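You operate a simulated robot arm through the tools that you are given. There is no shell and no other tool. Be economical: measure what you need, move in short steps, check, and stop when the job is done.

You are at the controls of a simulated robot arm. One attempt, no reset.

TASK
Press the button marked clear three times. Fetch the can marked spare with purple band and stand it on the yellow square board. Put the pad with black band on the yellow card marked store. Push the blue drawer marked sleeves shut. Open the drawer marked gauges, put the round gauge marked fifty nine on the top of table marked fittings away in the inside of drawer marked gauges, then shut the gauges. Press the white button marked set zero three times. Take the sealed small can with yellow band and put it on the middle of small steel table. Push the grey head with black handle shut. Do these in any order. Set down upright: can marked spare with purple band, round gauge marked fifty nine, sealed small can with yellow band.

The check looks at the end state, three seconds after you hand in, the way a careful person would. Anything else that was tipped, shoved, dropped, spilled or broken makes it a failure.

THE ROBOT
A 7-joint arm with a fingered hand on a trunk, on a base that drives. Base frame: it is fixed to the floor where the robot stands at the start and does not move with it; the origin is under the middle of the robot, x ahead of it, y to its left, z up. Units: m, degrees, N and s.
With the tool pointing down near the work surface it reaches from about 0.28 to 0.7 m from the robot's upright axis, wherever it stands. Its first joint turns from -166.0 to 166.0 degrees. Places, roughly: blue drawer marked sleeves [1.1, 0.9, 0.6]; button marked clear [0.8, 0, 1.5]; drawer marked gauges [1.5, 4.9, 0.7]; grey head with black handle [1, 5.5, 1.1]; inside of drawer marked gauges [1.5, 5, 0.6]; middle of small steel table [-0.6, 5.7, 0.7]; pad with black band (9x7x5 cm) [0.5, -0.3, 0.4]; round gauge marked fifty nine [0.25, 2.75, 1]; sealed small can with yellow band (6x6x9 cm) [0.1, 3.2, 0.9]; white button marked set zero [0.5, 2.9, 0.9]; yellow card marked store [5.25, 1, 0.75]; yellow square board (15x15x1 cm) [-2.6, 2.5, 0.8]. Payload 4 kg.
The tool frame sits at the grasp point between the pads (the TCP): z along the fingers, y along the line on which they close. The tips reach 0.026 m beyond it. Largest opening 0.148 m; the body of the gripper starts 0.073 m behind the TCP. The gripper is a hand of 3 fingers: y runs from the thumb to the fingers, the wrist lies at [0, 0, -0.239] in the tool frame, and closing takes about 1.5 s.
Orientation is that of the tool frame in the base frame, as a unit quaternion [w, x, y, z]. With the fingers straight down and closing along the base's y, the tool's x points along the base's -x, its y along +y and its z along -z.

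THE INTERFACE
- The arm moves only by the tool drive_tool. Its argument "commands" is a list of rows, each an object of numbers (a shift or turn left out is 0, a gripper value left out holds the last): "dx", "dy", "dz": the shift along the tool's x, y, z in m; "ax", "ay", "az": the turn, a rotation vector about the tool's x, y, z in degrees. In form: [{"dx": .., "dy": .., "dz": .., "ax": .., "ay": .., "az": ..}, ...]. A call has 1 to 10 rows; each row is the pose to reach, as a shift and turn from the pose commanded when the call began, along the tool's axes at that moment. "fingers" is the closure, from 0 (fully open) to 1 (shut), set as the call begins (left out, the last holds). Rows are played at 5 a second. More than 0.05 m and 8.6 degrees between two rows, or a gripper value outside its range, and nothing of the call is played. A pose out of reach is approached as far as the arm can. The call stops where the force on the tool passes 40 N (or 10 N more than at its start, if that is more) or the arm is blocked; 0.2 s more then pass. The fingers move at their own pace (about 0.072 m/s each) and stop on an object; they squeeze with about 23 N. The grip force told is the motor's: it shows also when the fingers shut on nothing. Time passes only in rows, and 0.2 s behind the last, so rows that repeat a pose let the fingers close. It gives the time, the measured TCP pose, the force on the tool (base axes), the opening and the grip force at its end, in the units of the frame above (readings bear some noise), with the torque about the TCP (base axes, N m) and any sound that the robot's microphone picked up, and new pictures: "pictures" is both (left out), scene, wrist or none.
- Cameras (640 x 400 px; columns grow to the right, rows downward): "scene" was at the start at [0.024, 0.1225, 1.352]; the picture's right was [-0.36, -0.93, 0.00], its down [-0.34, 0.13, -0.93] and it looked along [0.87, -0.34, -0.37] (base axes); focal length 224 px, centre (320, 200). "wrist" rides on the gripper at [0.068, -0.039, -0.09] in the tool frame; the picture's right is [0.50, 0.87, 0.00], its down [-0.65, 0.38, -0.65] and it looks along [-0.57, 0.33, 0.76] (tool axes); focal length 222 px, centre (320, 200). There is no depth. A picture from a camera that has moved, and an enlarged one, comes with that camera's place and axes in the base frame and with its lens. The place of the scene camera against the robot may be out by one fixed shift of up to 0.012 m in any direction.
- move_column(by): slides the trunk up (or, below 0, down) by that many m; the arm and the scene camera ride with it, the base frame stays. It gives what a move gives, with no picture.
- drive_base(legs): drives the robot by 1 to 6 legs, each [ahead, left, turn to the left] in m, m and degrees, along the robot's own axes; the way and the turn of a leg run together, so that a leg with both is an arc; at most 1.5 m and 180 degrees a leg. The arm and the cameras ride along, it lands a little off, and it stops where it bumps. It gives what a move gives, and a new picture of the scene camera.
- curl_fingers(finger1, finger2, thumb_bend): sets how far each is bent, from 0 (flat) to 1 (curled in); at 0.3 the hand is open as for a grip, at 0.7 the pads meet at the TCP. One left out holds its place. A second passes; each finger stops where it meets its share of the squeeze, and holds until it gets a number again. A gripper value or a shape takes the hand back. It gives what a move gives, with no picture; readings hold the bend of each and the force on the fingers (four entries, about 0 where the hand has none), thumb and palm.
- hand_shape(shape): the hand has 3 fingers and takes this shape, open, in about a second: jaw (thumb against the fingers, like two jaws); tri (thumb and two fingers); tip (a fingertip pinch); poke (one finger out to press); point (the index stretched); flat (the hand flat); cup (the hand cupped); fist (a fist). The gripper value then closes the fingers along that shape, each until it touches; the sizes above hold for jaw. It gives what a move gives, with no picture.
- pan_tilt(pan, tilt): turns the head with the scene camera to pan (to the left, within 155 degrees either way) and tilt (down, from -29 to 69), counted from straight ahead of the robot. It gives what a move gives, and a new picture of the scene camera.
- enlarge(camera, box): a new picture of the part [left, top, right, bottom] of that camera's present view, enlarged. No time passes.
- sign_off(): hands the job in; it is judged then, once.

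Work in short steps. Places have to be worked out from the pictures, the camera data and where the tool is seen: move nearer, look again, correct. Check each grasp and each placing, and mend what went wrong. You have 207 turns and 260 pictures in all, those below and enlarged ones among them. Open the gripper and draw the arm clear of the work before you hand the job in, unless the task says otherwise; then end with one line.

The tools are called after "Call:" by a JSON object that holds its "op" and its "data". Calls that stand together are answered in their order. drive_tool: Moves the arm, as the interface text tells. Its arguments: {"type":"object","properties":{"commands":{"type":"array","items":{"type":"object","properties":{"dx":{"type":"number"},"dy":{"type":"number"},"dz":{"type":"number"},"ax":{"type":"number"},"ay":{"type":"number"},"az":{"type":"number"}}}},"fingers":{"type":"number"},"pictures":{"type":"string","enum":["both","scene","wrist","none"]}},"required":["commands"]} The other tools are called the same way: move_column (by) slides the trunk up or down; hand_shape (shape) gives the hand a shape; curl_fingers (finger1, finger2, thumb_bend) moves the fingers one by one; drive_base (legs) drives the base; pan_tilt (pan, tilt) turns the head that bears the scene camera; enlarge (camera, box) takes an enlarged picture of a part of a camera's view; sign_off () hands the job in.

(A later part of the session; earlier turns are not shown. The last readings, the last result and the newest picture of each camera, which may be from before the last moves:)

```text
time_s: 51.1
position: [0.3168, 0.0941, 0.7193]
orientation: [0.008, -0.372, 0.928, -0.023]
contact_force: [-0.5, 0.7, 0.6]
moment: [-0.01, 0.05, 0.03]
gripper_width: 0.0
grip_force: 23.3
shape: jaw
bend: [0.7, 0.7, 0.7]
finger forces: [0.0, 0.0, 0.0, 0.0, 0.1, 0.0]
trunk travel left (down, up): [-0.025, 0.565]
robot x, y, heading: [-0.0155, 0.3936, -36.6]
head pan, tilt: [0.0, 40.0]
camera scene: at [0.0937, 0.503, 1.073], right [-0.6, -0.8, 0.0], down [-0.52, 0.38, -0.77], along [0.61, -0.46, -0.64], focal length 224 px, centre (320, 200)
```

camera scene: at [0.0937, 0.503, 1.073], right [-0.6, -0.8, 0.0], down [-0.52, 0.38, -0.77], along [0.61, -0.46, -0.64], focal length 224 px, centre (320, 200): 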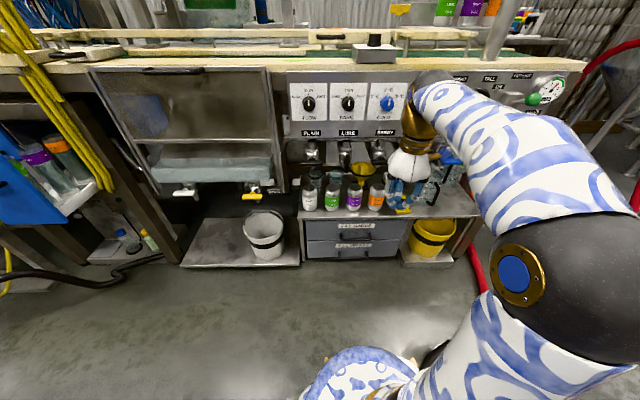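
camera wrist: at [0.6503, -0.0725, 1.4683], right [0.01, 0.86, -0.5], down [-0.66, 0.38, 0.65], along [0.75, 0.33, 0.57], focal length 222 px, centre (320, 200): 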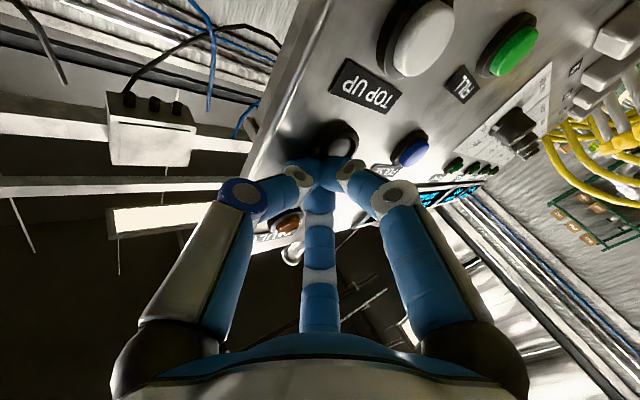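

The roll ended about 10° short of what I intended but thumb is forward, so pitching up puts it on top. I pitch the hand to horizontal while lowering it, staying in front of the shelf.

Call:
{"op": "drive_tool", "data": {"commands": [{"dx": -0.0085, "dy": -0.031, "dz": 0.0354, "ax": 8.5}, {"dx": -0.017, "dy": -0.062, "dz": 0.0656, "ax": 17}, {"dx": -0.0255, "dy": -0.091, "dz": 0.0907, "ax": 25.5}, {"dx": -0.034, "dy": -0.118, "dz": 0.1111, "ax": 34}, {"dx": -0.0425, "dy": -0.142, "dz": 0.1272, "ax": 42.5}, {"dx": -0.051, "dy": -0.162, "dz": 0.1394, "ax": 51}, {"dx": -0.0595, "dy": -0.178, "dz": 0.1483, "ax": 59.5}, {"dx": -0.068, "dy": -0.19, "dz": 0.1545, "ax": 68}, {"dx": -0.0765, "dy": -0.197, "dz": 0.1588, "ax": 76.5}, {"dx": -0.085, "dy": -0.199, "dz": 0.1618, "ax": 85}], "pictures": "both"}}

```text
time_s: 53.3
position: [0.5202, 0.0053, 0.5659]
orientation: [0.258, -0.268, 0.669, -0.644]
contact_force: [0.0, 0.2, 0.0]
moment: [0.03, 0.02, 0.0]
gripper_width: 0.0
grip_force: 23.1
shape: jaw
bend: [0.7, 0.7, 0.7]
finger forces: [0.0, 0.1, 0.0, 0.0, 0.0, 0.0]
out of reach, approached as far as the arm can: row 6
trunk travel left (down, up): [-0.025, 0.565]
robot x, y, heading: [-0.0128, 0.3913, -36.6]
head pan, tilt: [0.0, 40.0]
camera scene: at [0.0935, 0.503, 1.0731], right [-0.6, -0.8, 0.0], down [-0.51, 0.38, -0.77], along [0.61, -0.46, -0.64], focal length 224 px, centre (320, 200)
camera wrist: at [0.4101, 0.0201, 0.6114], right [-0.38, -0.32, -0.87], down [0.01, 0.94, -0.35], along [0.92, -0.15, -0.36], focal length 222 px, centre (320, 200)
```

scene: 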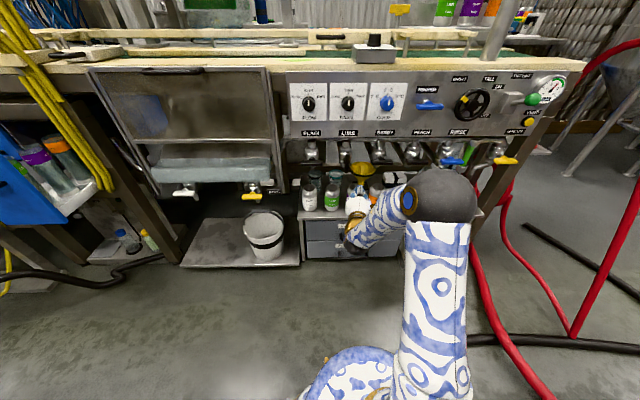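
wrist: 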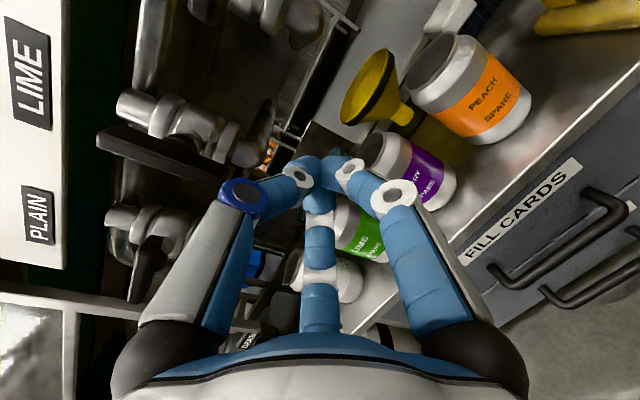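

The hand is horizontal with the thumb on top and nearly on the can's line. I turn it 9.5° left to square up, and set the fingers part open.

Call:
{"op": "drive_tool", "data": {"commands": [{"ay": -5}, {"ay": -9.5}, {"ay": -9.5}], "pictures": "none"}}

Call:
{"op": "curl_fingers", "data": {"finger1": 0.45, "finger2": 0.45, "thumb_bend": 0.3}}

Call:
{"op": "enlarge", "data": {"camera": "wrist", "box": [0, 0, 640, 400]}}

Call:
{"op": "enlarge", "data": {"camera": "scene", "box": [290, 110, 450, 270]}}

```text
time_s: 54.1
position: [0.5232, 0.0066, 0.5691]
orientation: [0.265, -0.279, 0.666, -0.639]
contact_force: [-0.1, 0.2, 0.3]
moment: [0.0, 0.01, -0.02]
gripper_width: 0.0
grip_force: 23.2
shape: jaw
bend: [0.7, 0.7, 0.7]
finger forces: [0.0, 0.1, 0.0, 0.1, 0.0, 0.0]
out of reach, approached as far as the arm can: row 1, 2, 3
trunk travel left (down, up): [-0.025, 0.565]
robot x, y, heading: [-0.0173, 0.3922, -36.9]
head pan, tilt: [0.0, 40.0]
```

```text
time_s: 55.1
position: [0.5215, 0.0069, 0.5678]
orientation: [0.264, -0.279, 0.667, -0.639]
contact_force: [-0.7, 0.5, 0.3]
moment: [0.02, -0.01, -0.03]
gripper_width: 0.1031
grip_force: 0.0
shape: fingers
bend: [0.45, 0.45, 0.3]
finger forces: [0.0, 0.1, 0.1, 0.1, 0.0, 0.1]
trunk travel left (down, up): [-0.025, 0.565]
robot x, y, heading: [-0.0111, 0.3935, -36.5]
head pan, tilt: [0.0, 40.0]
```

```text
1.00 times, centred on (320, 200) of wrist (not enlarged: the box is as wide or as high as the picture)
camera zoom: at [0.4119, 0.0192, 0.6131], right [-0.38, -0.33, -0.86], down [-0.01, 0.94, -0.35], along [0.92, -0.12, -0.36], focal length 222 px, centre (320, 200)
```

zoom: 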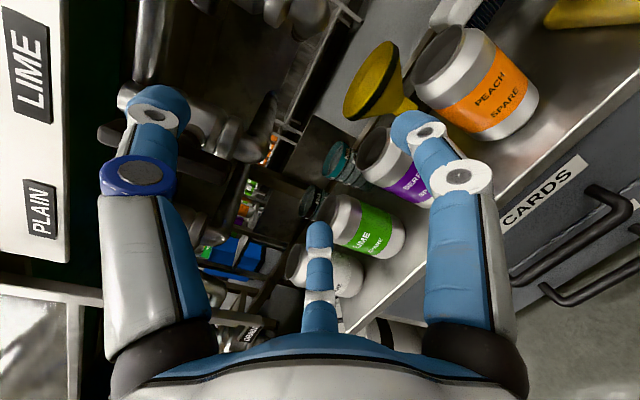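

```text
2.50 times, centred on (370, 190) of scene
camera zoom: at [0.0937, 0.5029, 1.073], right [-0.6, -0.8, 0.0], down [-0.52, 0.38, -0.77], along [0.61, -0.46, -0.64], focal length 559 px, centre (195, 225)
```

zoom: 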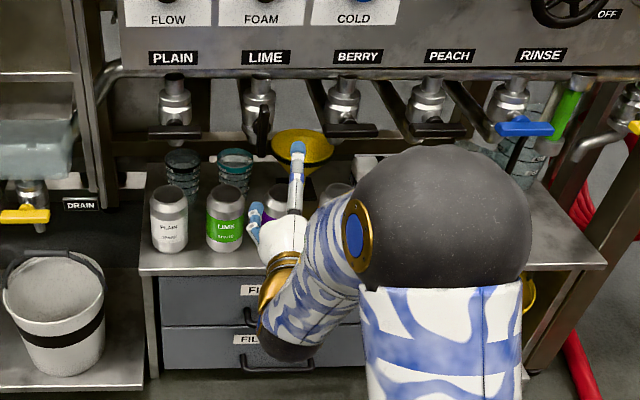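

A wrist limit stops the yaw, so I'll turn the base instead. First I lower the hand to about z=0.475, clear of the handles.

Call:
{"op": "drive_tool", "data": {"commands": [{"dy": 0.03}, {"dy": 0.06}, {"dy": 0.092}, {"dy": 0.092}], "pictures": "none"}}

Call:
{"op": "drive_base", "data": {"legs": [[0, -0.11, 0], [0, 0, 9.5]]}}

Call:
{"op": "enlarge", "data": {"camera": "wrist", "box": [0, 0, 640, 400]}}

```text
time_s: 56.1
position: [0.5182, 0.0044, 0.4763]
orientation: [0.264, -0.278, 0.667, -0.639]
contact_force: [-0.3, 0.3, -0.5]
moment: [0.0, 0.0, -0.03]
gripper_width: 0.1035
grip_force: 0.0
shape: fingers
bend: [0.45, 0.45, 0.3]
finger forces: [0.0, 0.0, 0.1, 0.1, 0.0, 0.0]
trunk travel left (down, up): [-0.025, 0.565]
robot x, y, heading: [-0.0181, 0.3918, -36.7]
head pan, tilt: [0.0, 40.0]
```

```text
time_s: 58.0
position: [0.5063, 0.0088, 0.4751]
orientation: [0.316, -0.333, 0.641, -0.615]
contact_force: [-0.1, -0.3, -0.2]
moment: [-0.02, -0.01, 0.01]
gripper_width: 0.1035
grip_force: 0.0
shape: fingers
bend: [0.45, 0.45, 0.3]
finger forces: [0.1, 0.0, 0.0, 0.0, 0.1, 0.0]
trunk travel left (down, up): [-0.025, 0.565]
robot x, y, heading: [-0.0829, 0.3006, -27.1]
head pan, tilt: [0.0, 40.0]
camera scene: at [0.0069, 0.4291, 1.073], right [-0.46, -0.89, 0.0], down [-0.57, 0.29, -0.77], along [0.68, -0.35, -0.64], focal length 224 px, centre (320, 200)
```

scene: 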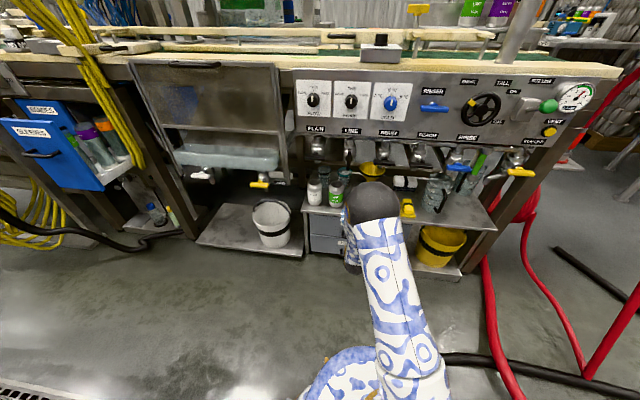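

```text
1.00 times, centred on (320, 200) of wrist (not enlarged: the box is as wide or as high as the picture)
camera zoom: at [0.3947, 0.0024, 0.5213], right [-0.32, -0.39, -0.86], down [-0.17, 0.92, -0.35], along [0.93, 0.03, -0.36], focal length 222 px, centre (320, 200)
```

zoom: 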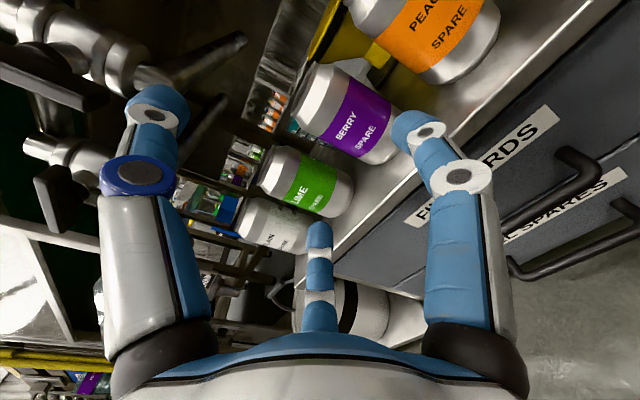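

Can base is about z=0.38, rim 0.487, centre about (0.623, -0.083); it is 0.15 m ahead, 5 mm right of the tool axis. I advance 7 cm with 5 mm right and look.

Call:
{"op": "drive_tool", "data": {"commands": [{"dz": 0.025, "dx": 0.003}, {"dz": 0.05, "dx": 0.005}, {"dz": 0.07, "dx": 0.006}], "pictures": "both"}}

```text
time_s: 58.8
position: [0.5591, -0.0366, 0.4758]
orientation: [0.316, -0.333, 0.641, -0.615]
contact_force: [0.3, -0.4, 0.7]
moment: [-0.01, 0.03, 0.02]
gripper_width: 0.1036
grip_force: 0.0
shape: fingers
bend: [0.45, 0.45, 0.3]
finger forces: [0.1, 0.1, 0.0, 0.1, 0.0, 0.0]
trunk travel left (down, up): [-0.025, 0.565]
robot x, y, heading: [-0.0844, 0.2966, -27.5]
head pan, tilt: [0.0, 40.0]
camera scene: at [0.0069, 0.4291, 1.073], right [-0.46, -0.89, 0.0], down [-0.57, 0.29, -0.77], along [0.68, -0.35, -0.64], focal length 224 px, centre (320, 200)
camera wrist: at [0.4481, -0.0427, 0.5201], right [-0.32, -0.39, -0.86], down [-0.17, 0.92, -0.35], along [0.93, 0.03, -0.36], focal length 222 px, centre (320, 200)
```

scene: 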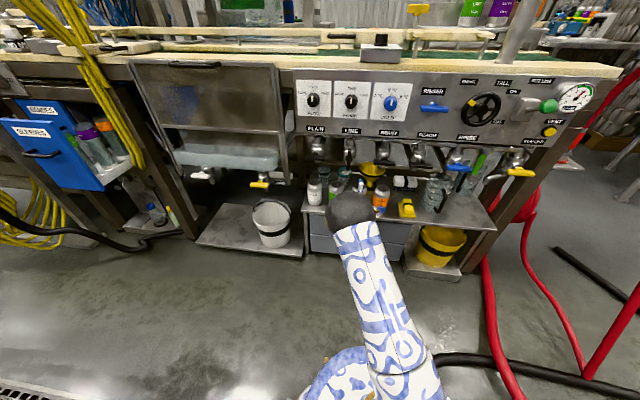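
wrist: 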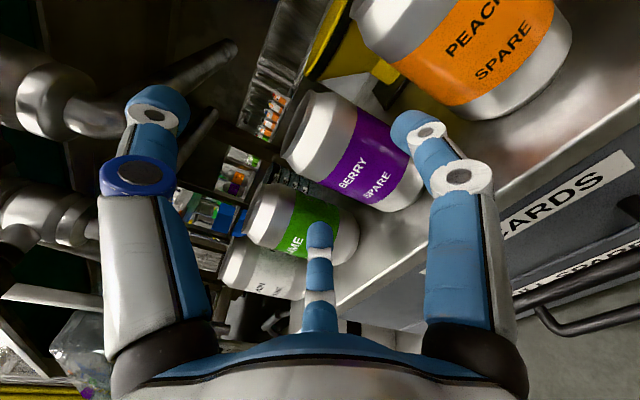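

The can is 0.08 m ahead, 3 mm right. Advance 4 cm more and check.

Call:
{"op": "drive_tool", "data": {"commands": [{"dz": 0.015, "dx": 0.002}, {"dz": 0.03, "dx": 0.003}, {"dz": 0.045, "dx": 0.004}], "pictures": "wrist"}}

Call:
{"op": "enlarge", "data": {"camera": "scene", "box": [290, 140, 420, 230]}}

```text
time_s: 59.5
position: [0.5927, -0.0672, 0.4724]
orientation: [0.316, -0.332, 0.641, -0.615]
contact_force: [0.3, 0.0, -0.9]
moment: [0.0, -0.03, -0.02]
gripper_width: 0.1033
grip_force: 0.0
shape: fingers
bend: [0.45, 0.45, 0.3]
finger forces: [0.0, 0.0, 0.1, 0.0, 0.1, 0.0]
trunk travel left (down, up): [-0.025, 0.565]
robot x, y, heading: [-0.0809, 0.3017, -27.4]
head pan, tilt: [0.0, 40.0]
camera wrist: at [0.482, -0.0725, 0.5168], right [-0.32, -0.39, -0.86], down [-0.17, 0.92, -0.35], along [0.93, 0.03, -0.36], focal length 222 px, centre (320, 200)
```

wrist: 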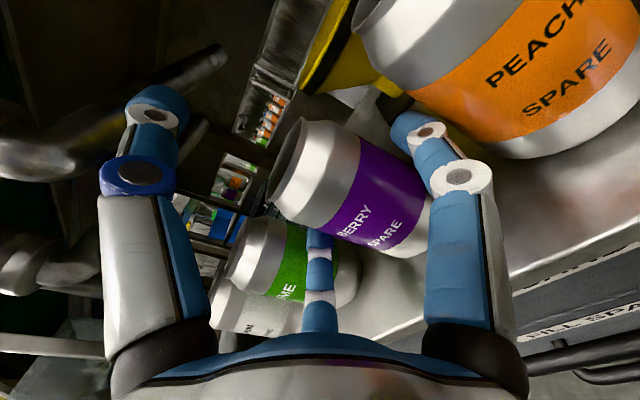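

```text
4.44 times, centred on (355, 185) of scene
camera zoom: at [0.0069, 0.4291, 1.073], right [-0.46, -0.89, 0.0], down [-0.57, 0.29, -0.77], along [0.68, -0.35, -0.64], focal length 994 px, centre (164, 267)
```

zoom: 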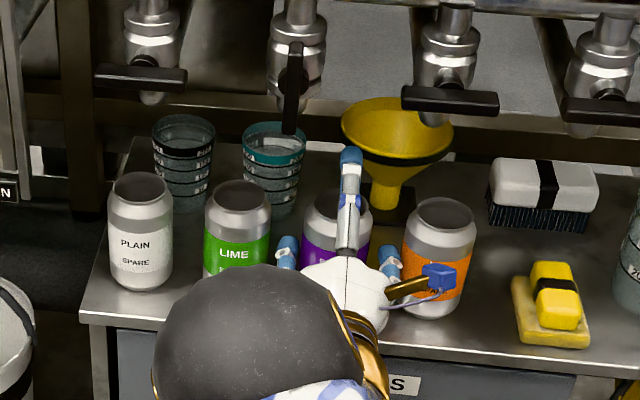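

The scene close-up shows both fingers entering the gaps with the thumb above the can. I advance the last 3.5 cm.

Call:
{"op": "drive_tool", "data": {"commands": [{"dz": 0.012}, {"dz": 0.024}, {"dz": 0.035}], "pictures": "wrist"}}

Call:
{"op": "enlarge", "data": {"camera": "scene", "box": [290, 140, 420, 230]}}

```text
time_s: 60.4
position: [0.6215, -0.0877, 0.4684]
orientation: [0.317, -0.333, 0.641, -0.614]
contact_force: [1.3, -0.1, -0.5]
moment: [0.0, -0.01, 0.03]
gripper_width: 0.1035
grip_force: 0.0
shape: fingers
bend: [0.45, 0.45, 0.3]
finger forces: [0.0, 0.0, 0.1, 0.1, 0.0, 0.1]
trunk travel left (down, up): [-0.025, 0.565]
robot x, y, heading: [-0.0805, 0.2979, -27.2]
head pan, tilt: [0.0, 40.0]
camera wrist: at [0.5107, -0.0926, 0.514], right [-0.32, -0.39, -0.86], down [-0.17, 0.92, -0.35], along [0.93, 0.03, -0.36], focal length 222 px, centre (320, 200)
```

wrist: 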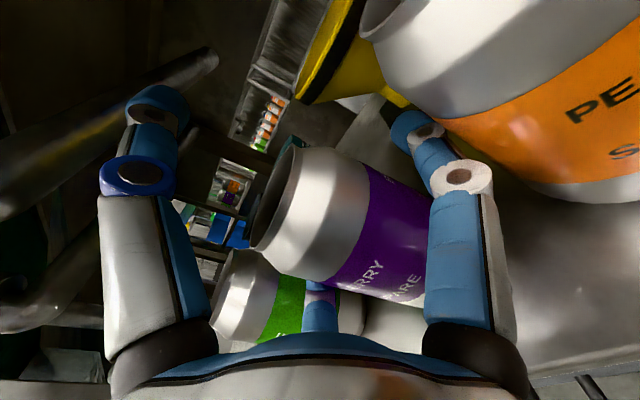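

```text
4.44 times, centred on (355, 185) of scene
camera zoom: at [0.0069, 0.4291, 1.073], right [-0.46, -0.89, 0.0], down [-0.57, 0.29, -0.77], along [0.68, -0.35, -0.64], focal length 994 px, centre (164, 267)
```

zoom: 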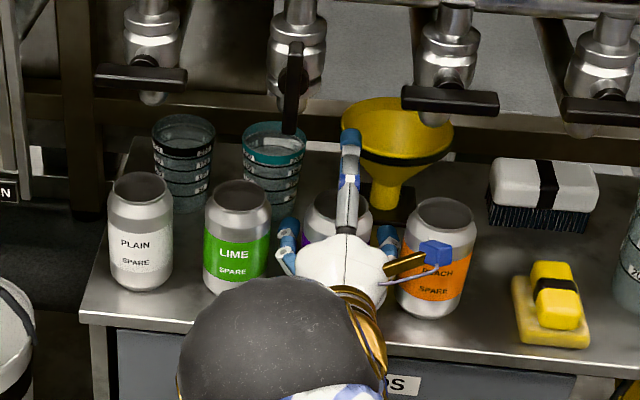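

Neighbours are unmoved and the TCP is at the can's axis. Close the two side fingers, then the thumb down on the rim.

Call:
{"op": "curl_fingers", "data": {"finger1": 0.62, "finger2": 0.62}}

Call:
{"op": "enlarge", "data": {"camera": "scene", "box": [290, 140, 420, 230]}}

```text
time_s: 61.4
position: [0.6223, -0.0866, 0.4684]
orientation: [0.316, -0.333, 0.642, -0.614]
contact_force: [-0.3, 0.1, 0.0]
moment: [-0.01, 0.0, 0.01]
gripper_width: 0.0837
grip_force: 6.3
shape: fingers
bend: [0.57, 0.57, 0.3]
finger forces: [6.7, 6.7, 0.0, 0.0, 0.0, 0.0]
trunk travel left (down, up): [-0.025, 0.565]
robot x, y, heading: [-0.0846, 0.3016, -27.2]
head pan, tilt: [0.0, 40.0]
```

```text
4.44 times, centred on (355, 185) of scene
camera zoom: at [0.007, 0.4291, 1.073], right [-0.46, -0.89, 0.0], down [-0.57, 0.29, -0.77], along [0.68, -0.35, -0.64], focal length 994 px, centre (164, 267)
```

zoom: 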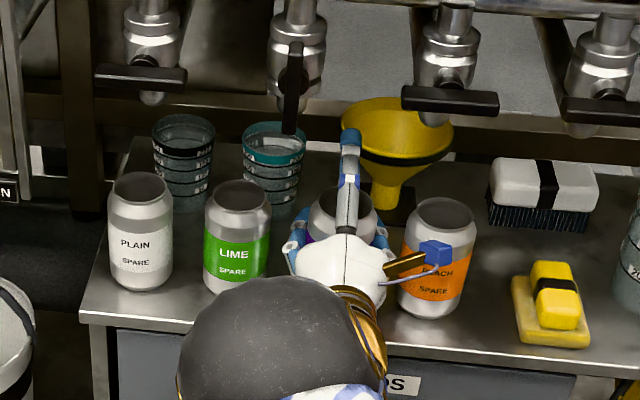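

Both side fingers grip with 6.7 N each. Now the thumb comes down onto the rim.

Call:
{"op": "curl_fingers", "data": {"finger1": 0.7, "finger2": 0.7, "thumb_bend": 0.7}}

Call:
{"op": "enlarge", "data": {"camera": "wrist", "box": [0, 0, 640, 400]}}

```text
time_s: 62.4
position: [0.6225, -0.0873, 0.4717]
orientation: [0.317, -0.332, 0.64, -0.616]
contact_force: [3.3, -1.4, 9.2]
moment: [-0.04, 0.08, 0.02]
gripper_width: 0.0313
grip_force: 20.4
shape: fingers
bend: [0.57, 0.58, 0.62]
finger forces: [11.6, 10.7, 0.1, 0.0, 18.5, 0.0]
trunk travel left (down, up): [-0.025, 0.565]
robot x, y, heading: [-0.0817, 0.3034, -27.2]
head pan, tilt: [0.0, 40.0]
```

```text
1.00 times, centred on (320, 200) of wrist (not enlarged: the box is as wide or as high as the picture)
camera zoom: at [0.5107, -0.0924, 0.5155], right [-0.32, -0.39, -0.86], down [-0.17, 0.92, -0.35], along [0.93, 0.03, -0.36], focal length 222 px, centre (320, 200)
```

zoom: 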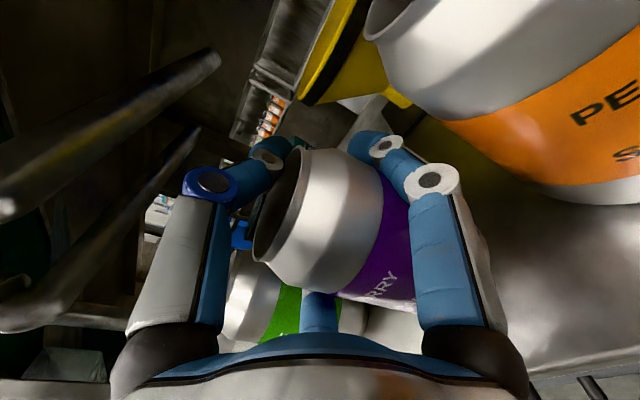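

Three-point hold. Lift 3 cm and check.

Call:
{"op": "drive_tool", "data": {"commands": [{"dy": -0.01}, {"dy": -0.02}, {"dy": -0.03}], "pictures": "wrist"}}

Call:
{"op": "enlarge", "data": {"camera": "scene", "box": [290, 140, 420, 230]}}

```text
time_s: 63.1
position: [0.6236, -0.0877, 0.5]
orientation: [0.316, -0.331, 0.641, -0.616]
contact_force: [0.3, -0.4, -1.2]
moment: [0.0, 0.02, 0.05]
gripper_width: 0.031
grip_force: 18.9
shape: fingers
bend: [0.57, 0.58, 0.62]
finger forces: [12.8, 12.1, 0.0, 0.1, 14.1, 0.0]
trunk travel left (down, up): [-0.025, 0.565]
robot x, y, heading: [-0.0851, 0.302, -27.2]
head pan, tilt: [0.0, 40.0]
camera wrist: at [0.5126, -0.0924, 0.5446], right [-0.32, -0.39, -0.86], down [-0.16, 0.92, -0.35], along [0.93, 0.03, -0.36], focal length 222 px, centre (320, 200)
```

wrist: 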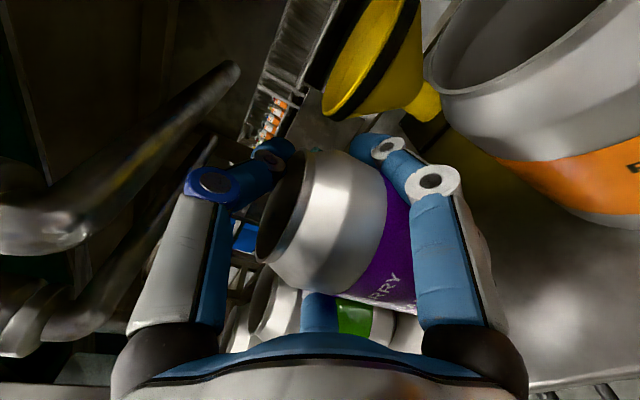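

```text
4.44 times, centred on (355, 185) of scene
camera zoom: at [0.0069, 0.429, 1.073], right [-0.46, -0.89, 0.0], down [-0.57, 0.29, -0.77], along [0.68, -0.35, -0.64], focal length 994 px, centre (164, 267)
```

zoom: 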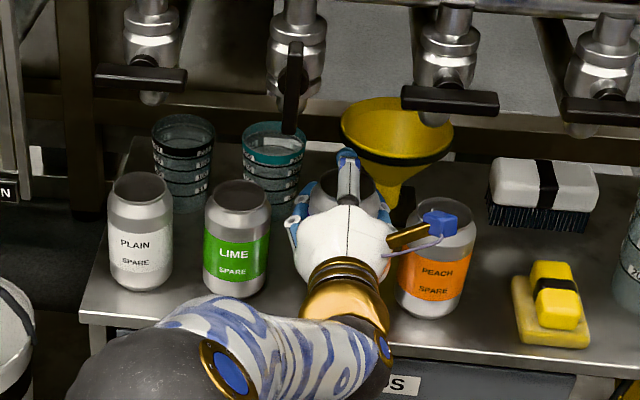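

The can is lifted and held upright, neighbours untouched. I retreat straight back.

Call:
{"op": "drive_tool", "data": {"commands": [{"dz": -0.03, "dy": -0.005}, {"dz": -0.06, "dy": -0.01}, {"dz": -0.09, "dy": -0.01}, {"dz": -0.12, "dy": -0.01}, {"dz": -0.15, "dy": -0.01}], "pictures": "both"}}

```text
time_s: 64.3
position: [0.5024, 0.002, 0.5171]
orientation: [0.317, -0.332, 0.641, -0.616]
contact_force: [0.7, -0.1, -0.1]
moment: [-0.02, -0.01, 0.0]
gripper_width: 0.0147
grip_force: 9.8
shape: fingers
bend: [0.62, 0.62, 0.68]
finger forces: [7.9, 7.8, 0.0, 0.0, 4.4, 0.0]
out of reach, approached as far as the arm can: row 1, 2
trunk travel left (down, up): [-0.025, 0.565]
robot x, y, heading: [-0.0795, 0.2971, -27.2]
head pan, tilt: [0.0, 40.0]
camera scene: at [0.007, 0.4291, 1.073], right [-0.46, -0.89, 0.0], down [-0.57, 0.29, -0.77], along [0.68, -0.35, -0.64], focal length 224 px, centre (320, 200)
camera wrist: at [0.391, -0.0039, 0.5623], right [-0.32, -0.39, -0.86], down [-0.17, 0.92, -0.35], along [0.93, 0.03, -0.36], focal length 222 px, centre (320, 200)
```

scene: 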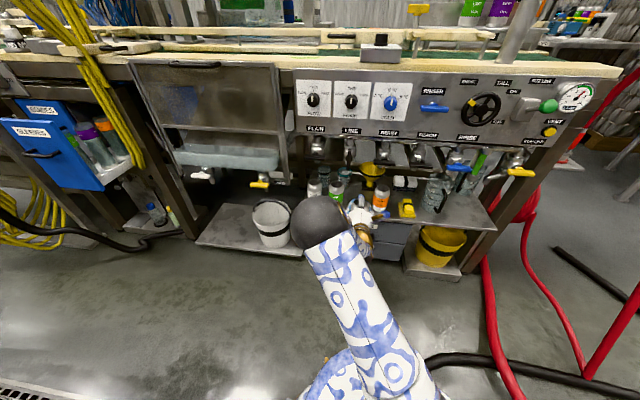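
wrist: 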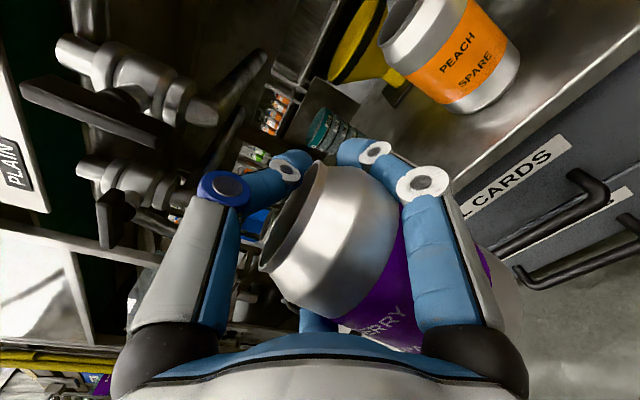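

The can has slid toward the palm (fingers now wrap beyond it). I tighten so that it seats against the palm.

Call:
{"op": "curl_fingers", "data": {"finger1": 0.85, "finger2": 0.85, "thumb_bend": 0.75}}

Call:
{"op": "enlarge", "data": {"camera": "wrist", "box": [0, 0, 640, 400]}}

Call:
{"op": "enlarge", "data": {"camera": "scene", "box": [290, 170, 420, 260]}}

```text
time_s: 65.3
position: [0.5029, 0.0018, 0.518]
orientation: [0.316, -0.333, 0.641, -0.615]
contact_force: [-0.2, 0.6, -0.4]
moment: [0.01, 0.0, 0.01]
gripper_width: 0.0
grip_force: 3.9
shape: fingers
bend: [0.82, 0.81, 0.73]
finger forces: [4.9, 4.0, 0.0, 0.0, 0.0, 0.1]
trunk travel left (down, up): [-0.025, 0.565]
robot x, y, heading: [-0.081, 0.3014, -27.4]
head pan, tilt: [0.0, 40.0]
```

```text
1.00 times, centred on (320, 200) of wrist (not enlarged: the box is as wide or as high as the picture)
camera zoom: at [0.3916, -0.0039, 0.5623], right [-0.32, -0.39, -0.86], down [-0.17, 0.92, -0.35], along [0.93, 0.03, -0.36], focal length 222 px, centre (320, 200)
```

zoom: 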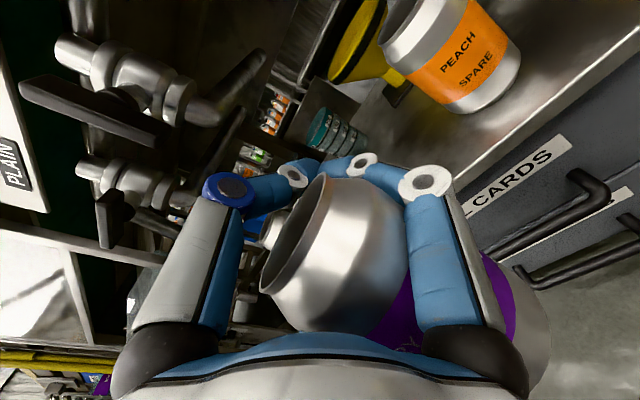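

```text
4.44 times, centred on (355, 215) of scene
camera zoom: at [0.0069, 0.4291, 1.073], right [-0.46, -0.89, 0.0], down [-0.57, 0.29, -0.77], along [0.68, -0.35, -0.64], focal length 994 px, centre (164, 133)
```

zoom: 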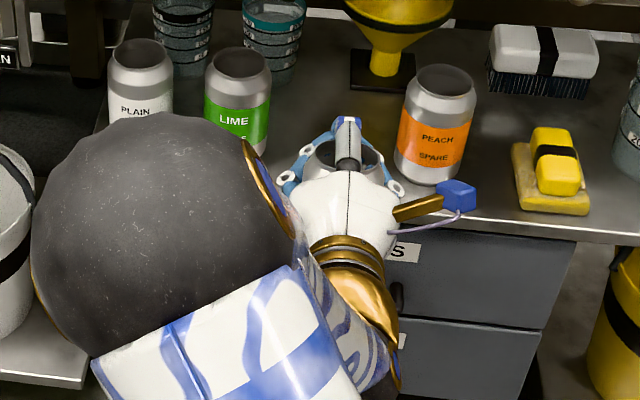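

Fingers have wrapped in front of the can, hugging it to the palm with 4-5 N. I squeeze more so it seats firmly.

Call:
{"op": "curl_fingers", "data": {"finger1": 1.0, "finger2": 1.0}}

Call:
{"op": "enlarge", "data": {"camera": "wrist", "box": [0, 0, 640, 400]}}

```text
time_s: 66.3
position: [0.5027, 0.0016, 0.5179]
orientation: [0.317, -0.333, 0.641, -0.615]
contact_force: [-0.4, -0.4, -0.3]
moment: [-0.02, -0.03, -0.02]
gripper_width: 0.0
grip_force: 5.1
shape: fingers
bend: [0.82, 0.81, 0.73]
finger forces: [5.1, 4.2, 0.0, 0.1, 0.0, 0.1]
trunk travel left (down, up): [-0.025, 0.565]
robot x, y, heading: [-0.0843, 0.3033, -27.2]
head pan, tilt: [0.0, 40.0]
```

```text
1.00 times, centred on (320, 200) of wrist (not enlarged: the box is as wide or as high as the picture)
camera zoom: at [0.3916, -0.0039, 0.5623], right [-0.32, -0.39, -0.86], down [-0.17, 0.92, -0.35], along [0.93, 0.03, -0.36], focal length 222 px, centre (320, 200)
```

zoom: 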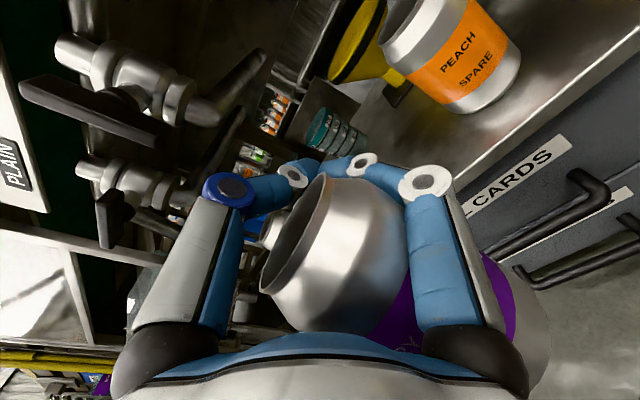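

The can is now firmly seated. I back away from the bench, then raise the trunk for transport and look towards the board.

Call:
{"op": "drive_base", "data": {"legs": [[-0.4, 0, 0]]}}

Call:
{"op": "move_column", "data": {"by": 0.4}}

Call:
{"op": "pan_tilt", "data": {"pan": 150, "tilt": 25}}

Call:
{"op": "enlarge", "data": {"camera": "wrist", "box": [0, 0, 640, 400]}}

```text
time_s: 68.9
position: [0.1382, 0.1867, 0.5183]
orientation: [0.316, -0.331, 0.642, -0.615]
contact_force: [-0.2, -0.4, 0.0]
moment: [-0.02, -0.01, -0.02]
gripper_width: 0.0
grip_force: 5.1
shape: fingers
bend: [0.82, 0.81, 0.73]
finger forces: [5.2, 4.2, 0.0, 0.1, 0.0, 0.0]
trunk travel left (down, up): [-0.025, 0.565]
robot x, y, heading: [-0.4426, 0.4906, -27.4]
head pan, tilt: [0.0, 40.0]
camera scene: at [-0.3554, 0.6163, 1.073], right [-0.46, -0.89, 0.0], down [-0.57, 0.3, -0.77], along [0.68, -0.35, -0.64], focal length 224 px, centre (320, 200)
```

scene: 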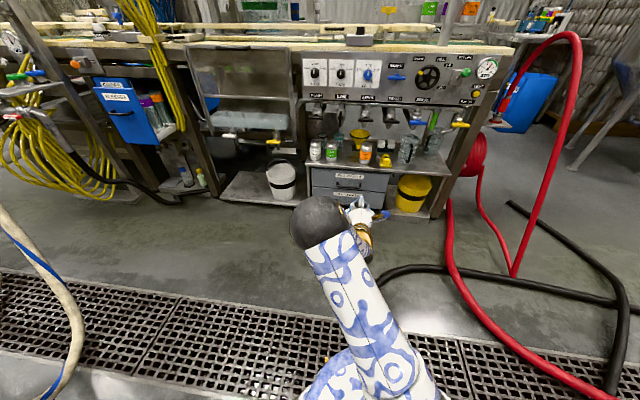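

```text
time_s: 72.7
position: [0.1383, 0.1863, 0.9184]
orientation: [0.316, -0.331, 0.642, -0.616]
contact_force: [-0.3, 0.1, -0.8]
moment: [0.03, -0.03, -0.02]
gripper_width: 0.0
grip_force: 4.7
shape: fingers
bend: [0.82, 0.81, 0.73]
finger forces: [5.0, 4.3, 0.1, 0.0, 0.1, 0.0]
trunk travel left (down, up): [-0.425, 0.165]
robot x, y, heading: [-0.4461, 0.4884, -27.4]
head pan, tilt: [0.0, 40.0]
```

```text
time_s: 75.1
position: [0.1382, 0.1873, 0.9181]
orientation: [0.315, -0.332, 0.642, -0.615]
contact_force: [0.9, 0.4, 0.7]
moment: [-0.07, -0.01, 0.02]
gripper_width: 0.0
grip_force: 4.6
shape: fingers
bend: [0.82, 0.81, 0.73]
finger forces: [5.1, 4.1, 0.0, 0.1, 0.0, 0.0]
trunk travel left (down, up): [-0.425, 0.165]
robot x, y, heading: [-0.4419, 0.4883, -27.4]
head pan, tilt: [150.0, 25.0]
camera scene: at [-0.4804, 0.7331, 1.4963], right [0.84, 0.54, 0.0], down [0.23, -0.36, -0.91], along [-0.49, 0.76, -0.42], focal length 224 px, centre (320, 200)
```

scene: 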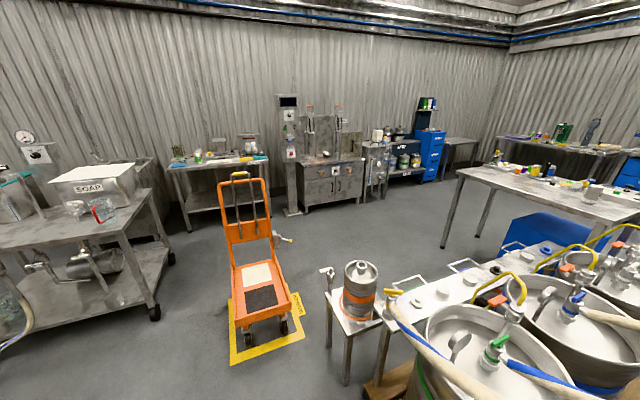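

```text
1.00 times, centred on (320, 200) of wrist (not enlarged: the box is as wide or as high as the picture)
camera zoom: at [0.028, 0.1821, 0.9623], right [-0.32, -0.39, -0.86], down [-0.17, 0.92, -0.35], along [0.93, 0.03, -0.36], focal length 222 px, centre (320, 200)
```

zoom: 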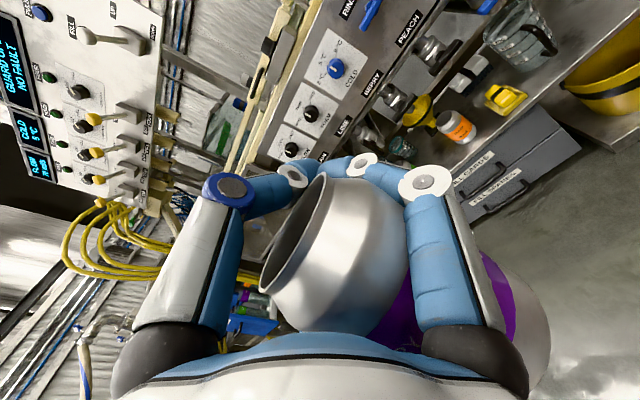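

I zoom on the far table to find the yellow square board.

Call:
{"op": "enlarge", "data": {"camera": "scene", "box": [160, 120, 300, 210]}}

```text
4.44 times, centred on (230, 165) of scene
camera zoom: at [-0.4804, 0.7331, 1.4963], right [0.84, 0.54, 0.0], down [0.23, -0.36, -0.91], along [-0.49, 0.76, -0.42], focal length 994 px, centre (720, 356)
```

zoom: 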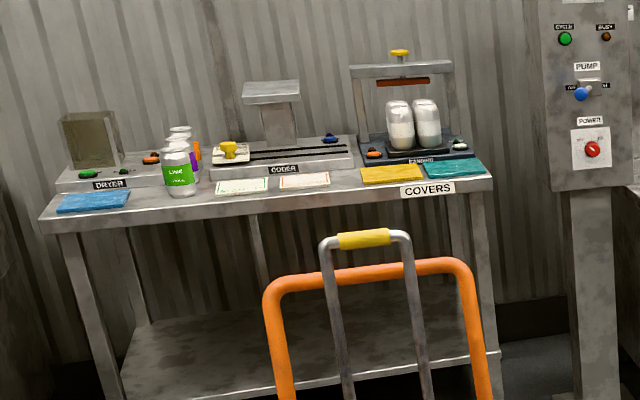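

The yellow board lies on the far table's front edge near (-2.66, 2.51). The way there passes between the orange cart and the SOAP trolley, about 0.55 m wide, so I check my own base size by looking down.

Call:
{"op": "pan_tilt", "data": {"pan": -60, "tilt": 69}}

```text
time_s: 78.1
position: [0.1397, 0.1874, 0.9182]
orientation: [0.315, -0.331, 0.642, -0.616]
contact_force: [0.0, 0.4, -0.7]
moment: [-0.02, 0.03, 0.0]
gripper_width: 0.0001
grip_force: 4.4
shape: fingers
bend: [0.82, 0.81, 0.73]
finger forces: [5.0, 4.2, 0.0, 0.1, 0.1, 0.0]
trunk travel left (down, up): [-0.425, 0.165]
robot x, y, heading: [-0.4462, 0.4877, -27.5]
head pan, tilt: [-60.0, 68.8]
camera scene: at [-0.4283, 0.5996, 1.4369], right [-1.0, -0.05, 0.0], down [-0.04, 0.93, -0.36], along [0.02, -0.36, -0.93], focal length 224 px, centre (320, 200)
```

scene: 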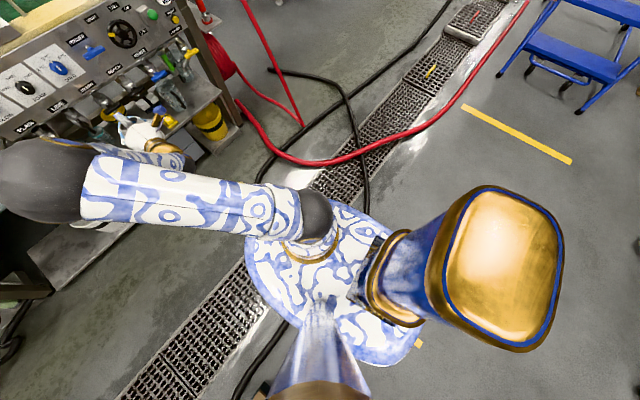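

The body (disc about 0.29 m radius) is offset 0.1 m left of the robot axis, so the passage between trolley (s=-0.51) and cart (s=+0.13) is just wide enough. I turn right, away from the kegs, to face the table.

Call:
{"op": "drive_base", "data": {"legs": [[0, 0, -91], [0, 0, -90.5]]}}

Call:
{"op": "pan_tilt", "data": {"pan": 0, "tilt": 35}}

```text
time_s: 86.2
position: [-1.0266, 0.792, 0.9173]
orientation: [-0.617, 0.642, 0.33, -0.314]
contact_force: [-0.8, 0.5, -0.6]
moment: [0.0, 0.02, -0.01]
gripper_width: 0.0
grip_force: 4.4
shape: fingers
bend: [0.82, 0.81, 0.73]
finger forces: [4.8, 4.0, 0.0, 0.0, 0.0, 0.0]
trunk travel left (down, up): [-0.425, 0.165]
robot x, y, heading: [-0.4428, 0.4882, 152.3]
head pan, tilt: [-60.0, 68.8]
camera scene: at [-0.4667, 0.388, 1.4369], right [1.0, 0.04, 0.0], down [0.04, -0.93, -0.36], along [-0.01, 0.36, -0.93], focal length 224 px, centre (320, 200)
```

scene: 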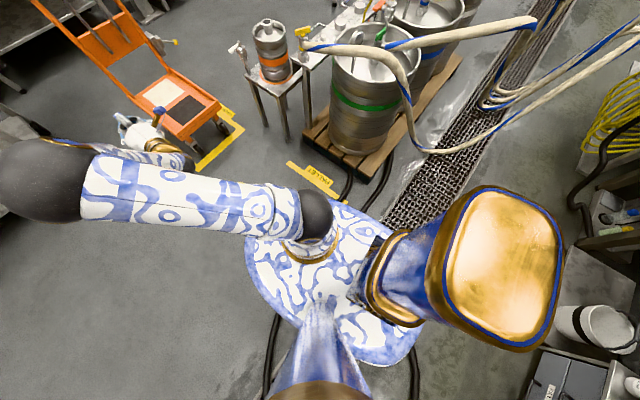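

```text
time_s: 87.5
position: [-1.0273, 0.7928, 0.9177]
orientation: [-0.616, 0.643, 0.33, -0.314]
contact_force: [-0.4, 1.1, -0.1]
moment: [0.01, -0.01, 0.0]
gripper_width: 0.0001
grip_force: 4.7
shape: fingers
bend: [0.82, 0.81, 0.73]
finger forces: [4.9, 4.0, 0.1, 0.0, 0.2, 0.1]
trunk travel left (down, up): [-0.425, 0.165]
robot x, y, heading: [-0.4474, 0.4927, 152.3]
head pan, tilt: [0.0, 35.0]
camera scene: at [-0.5424, 0.3731, 1.4805], right [0.47, 0.89, 0.0], down [0.51, -0.27, -0.82], along [-0.72, 0.38, -0.57], focal length 224 px, centre (320, 200)
```

scene: 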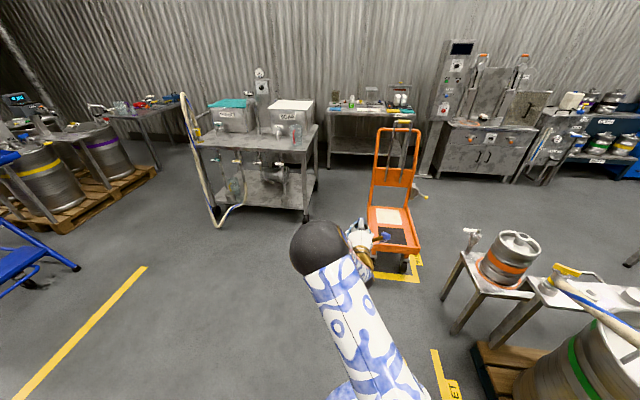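

Gap measured again: trolley leg s≈-0.45, cart side s≈+0.18. I drive to the entrance of the gap, centred, and look again.

Call:
{"op": "drive_base", "data": {"legs": [[0.668, 0.06, 0], [0.4, -0.065, 0]]}}

Call:
{"op": "pan_tilt", "data": {"pan": -40, "tilt": 55}}

Call:
{"op": "pan_tilt", "data": {"pan": 50, "tilt": 50}}

```text
time_s: 93.4
position: [-1.9465, 1.1949, 0.9168]
orientation: [-0.605, 0.631, 0.353, -0.335]
contact_force: [-0.5, 0.3, 0.0]
moment: [-0.02, -0.03, -0.02]
gripper_width: 0.0002
grip_force: 4.6
shape: fingers
bend: [0.82, 0.81, 0.73]
finger forces: [4.7, 4.0, 0.0, 0.0, 0.0, 0.0]
trunk travel left (down, up): [-0.425, 0.165]
robot x, y, heading: [-1.345, 0.9318, 156.5]
head pan, tilt: [0.0, 35.0]
stopped in leg 2: the robot was blocked; the commanded pose is now the measured one
camera scene: at [-1.433, 0.8105, 1.4806], right [0.4, 0.92, 0.0], down [0.53, -0.23, -0.82], along [-0.75, 0.33, -0.57], focal length 224 px, centre (320, 200)
```

scene: 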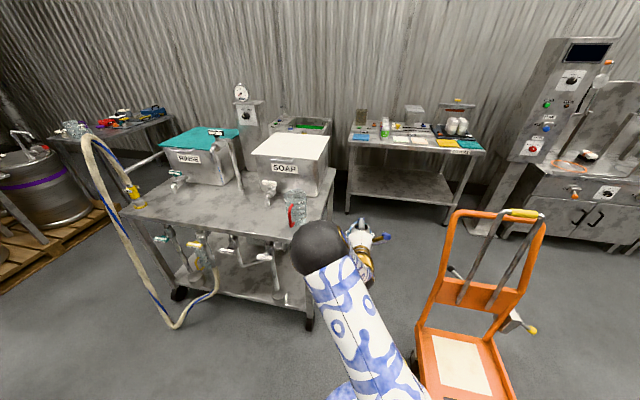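

```text
time_s: 94.5
position: [-1.9455, 1.1953, 0.9175]
orientation: [-0.605, 0.63, 0.353, -0.336]
contact_force: [0.1, -0.1, -0.2]
moment: [-0.02, 0.04, 0.0]
gripper_width: 0.0
grip_force: 4.9
shape: fingers
bend: [0.82, 0.81, 0.73]
finger forces: [4.7, 3.9, 0.0, 0.0, 0.1, 0.1]
trunk travel left (down, up): [-0.425, 0.165]
robot x, y, heading: [-1.3426, 0.9307, 156.4]
head pan, tilt: [-40.0, 55.0]
camera scene: at [-1.3844, 0.8393, 1.4524], right [0.9, 0.45, 0.0], down [0.36, -0.73, -0.57], along [-0.26, 0.51, -0.82], focal length 224 px, centre (320, 200)
```

scene: 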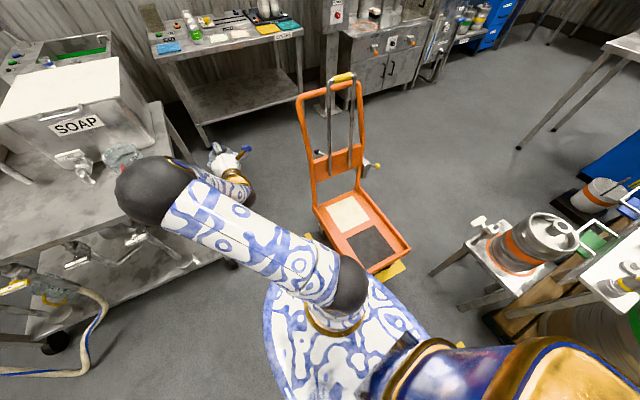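

```text
time_s: 96.1
position: [-1.9471, 1.1941, 0.9175]
orientation: [-0.604, 0.631, 0.352, -0.336]
contact_force: [0.8, 0.1, 0.5]
moment: [-0.01, 0.01, 0.01]
gripper_width: 0.0001
grip_force: 4.1
shape: fingers
bend: [0.82, 0.81, 0.73]
finger forces: [4.8, 3.9, 0.0, 0.0, 0.0, 0.0]
trunk travel left (down, up): [-0.425, 0.165]
robot x, y, heading: [-1.3436, 0.9319, 156.2]
head pan, tilt: [50.0, 50.0]
camera scene: at [-1.4213, 0.7406, 1.4588], right [-0.44, 0.9, 0.0], down [0.69, 0.34, -0.64], along [-0.58, -0.29, -0.77], focal length 224 px, centre (320, 200)
```

scene: 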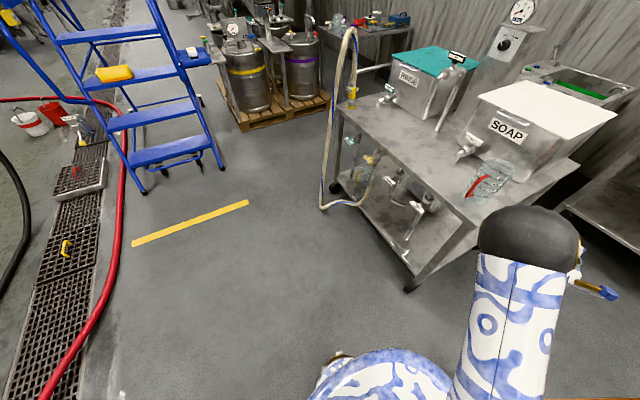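

The base was blocked near s=-0.06, n=1.63. I look down at the right and left sides to see what touched.

Call:
{"op": "pan_tilt", "data": {"pan": -100, "tilt": 65}}

Call:
{"op": "pan_tilt", "data": {"pan": 0, "tilt": 68}}

```text
time_s: 98.5
position: [-1.9464, 1.1941, 0.9174]
orientation: [-0.605, 0.63, 0.352, -0.336]
contact_force: [-1.0, 0.5, 0.5]
moment: [-0.01, -0.01, 0.0]
gripper_width: 0.0
grip_force: 4.4
shape: fingers
bend: [0.82, 0.81, 0.73]
finger forces: [4.7, 4.0, 0.1, 0.0, 0.0, 0.1]
trunk travel left (down, up): [-0.425, 0.165]
robot x, y, heading: [-1.3408, 0.934, 156.1]
head pan, tilt: [-100.0, 65.0]
camera scene: at [-1.3187, 0.8253, 1.4407], right [0.83, -0.55, 0.0], down [-0.5, -0.75, -0.42], along [0.23, 0.35, -0.91], focal length 224 px, centre (320, 200)
```

scene: 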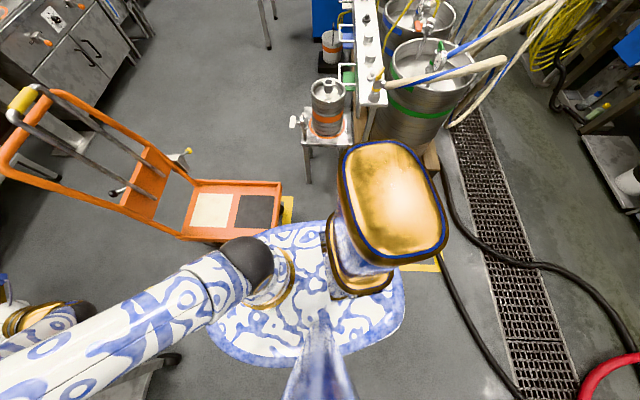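

```text
time_s: 100.2
position: [-1.947, 1.1947, 0.9181]
orientation: [-0.605, 0.63, 0.353, -0.335]
contact_force: [-0.1, 0.3, -0.5]
moment: [-0.04, 0.02, 0.01]
gripper_width: 0.0001
grip_force: 4.8
shape: fingers
bend: [0.82, 0.81, 0.73]
finger forces: [4.7, 4.0, 0.0, 0.1, 0.0, 0.0]
trunk travel left (down, up): [-0.425, 0.165]
robot x, y, heading: [-1.3484, 0.9298, 156.4]
head pan, tilt: [0.0, 68.0]
camera scene: at [-1.4044, 0.7976, 1.4376], right [0.4, 0.92, 0.0], down [0.85, -0.37, -0.37], along [-0.34, 0.15, -0.93], focal length 224 px, centre (320, 200)
```

scene: 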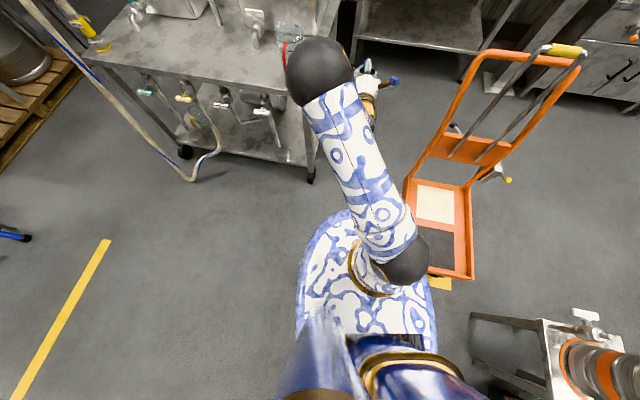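

The base may have touched the cart's near corner on the right. I move 10 cm left, straighten the heading to 150°, and try ahead a little.

Call:
{"op": "drive_base", "data": {"legs": [[0, 0.1, 0], [0, 0, -5]]}}

Call:
{"op": "drive_base", "data": {"legs": [[0.15, 0, 0]]}}

```text
time_s: 101.9
position: [-1.9618, 1.154, 0.917]
orientation: [-0.618, 0.645, 0.325, -0.309]
contact_force: [-0.4, 0.7, 0.0]
moment: [0.0, 0.01, 0.01]
gripper_width: 0.0002
grip_force: 4.6
shape: fingers
bend: [0.82, 0.81, 0.73]
finger forces: [4.7, 4.0, 0.0, 0.0, 0.0, 0.0]
trunk travel left (down, up): [-0.425, 0.165]
robot x, y, heading: [-1.387, 0.8417, 151.5]
head pan, tilt: [0.0, 68.0]
camera scene: at [-1.4559, 0.7121, 1.4376], right [0.48, 0.88, 0.0], down [0.81, -0.44, -0.37], along [-0.33, 0.18, -0.93], focal length 224 px, centre (320, 200)
```

scene: 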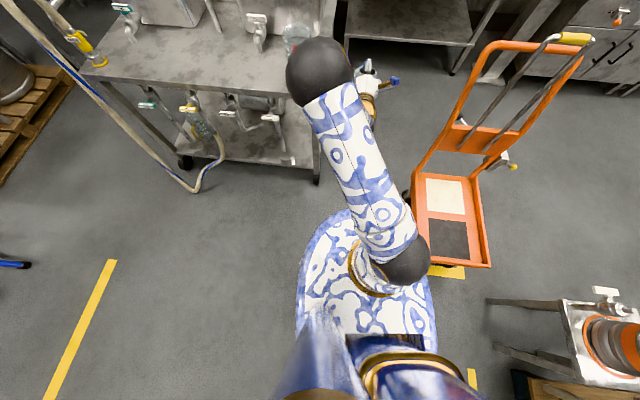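

```text
time_s: 103.3
position: [-2.0934, 1.2228, 0.9173]
orientation: [-0.618, 0.644, 0.327, -0.311]
contact_force: [-0.6, -0.5, 0.0]
moment: [0.01, 0.05, -0.02]
gripper_width: 0.0001
grip_force: 4.8
shape: fingers
bend: [0.82, 0.81, 0.73]
finger forces: [4.7, 3.9, 0.0, 0.1, 0.0, 0.0]
trunk travel left (down, up): [-0.425, 0.165]
robot x, y, heading: [-1.5171, 0.9129, 151.5]
head pan, tilt: [0.0, 68.0]
camera scene: at [-1.5872, 0.7834, 1.4376], right [0.48, 0.88, 0.0], down [0.82, -0.44, -0.37], along [-0.33, 0.18, -0.93], focal length 224 px, centre (320, 200)
```

scene: 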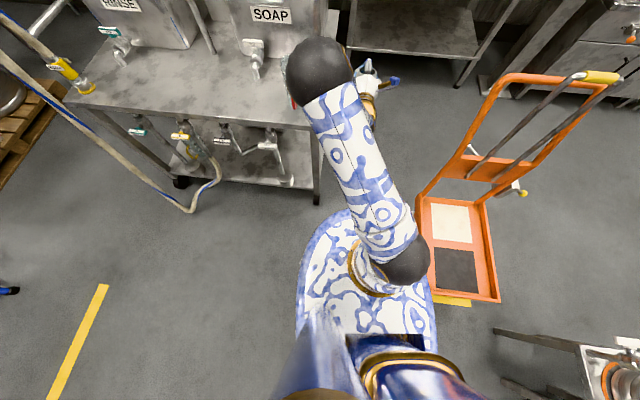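

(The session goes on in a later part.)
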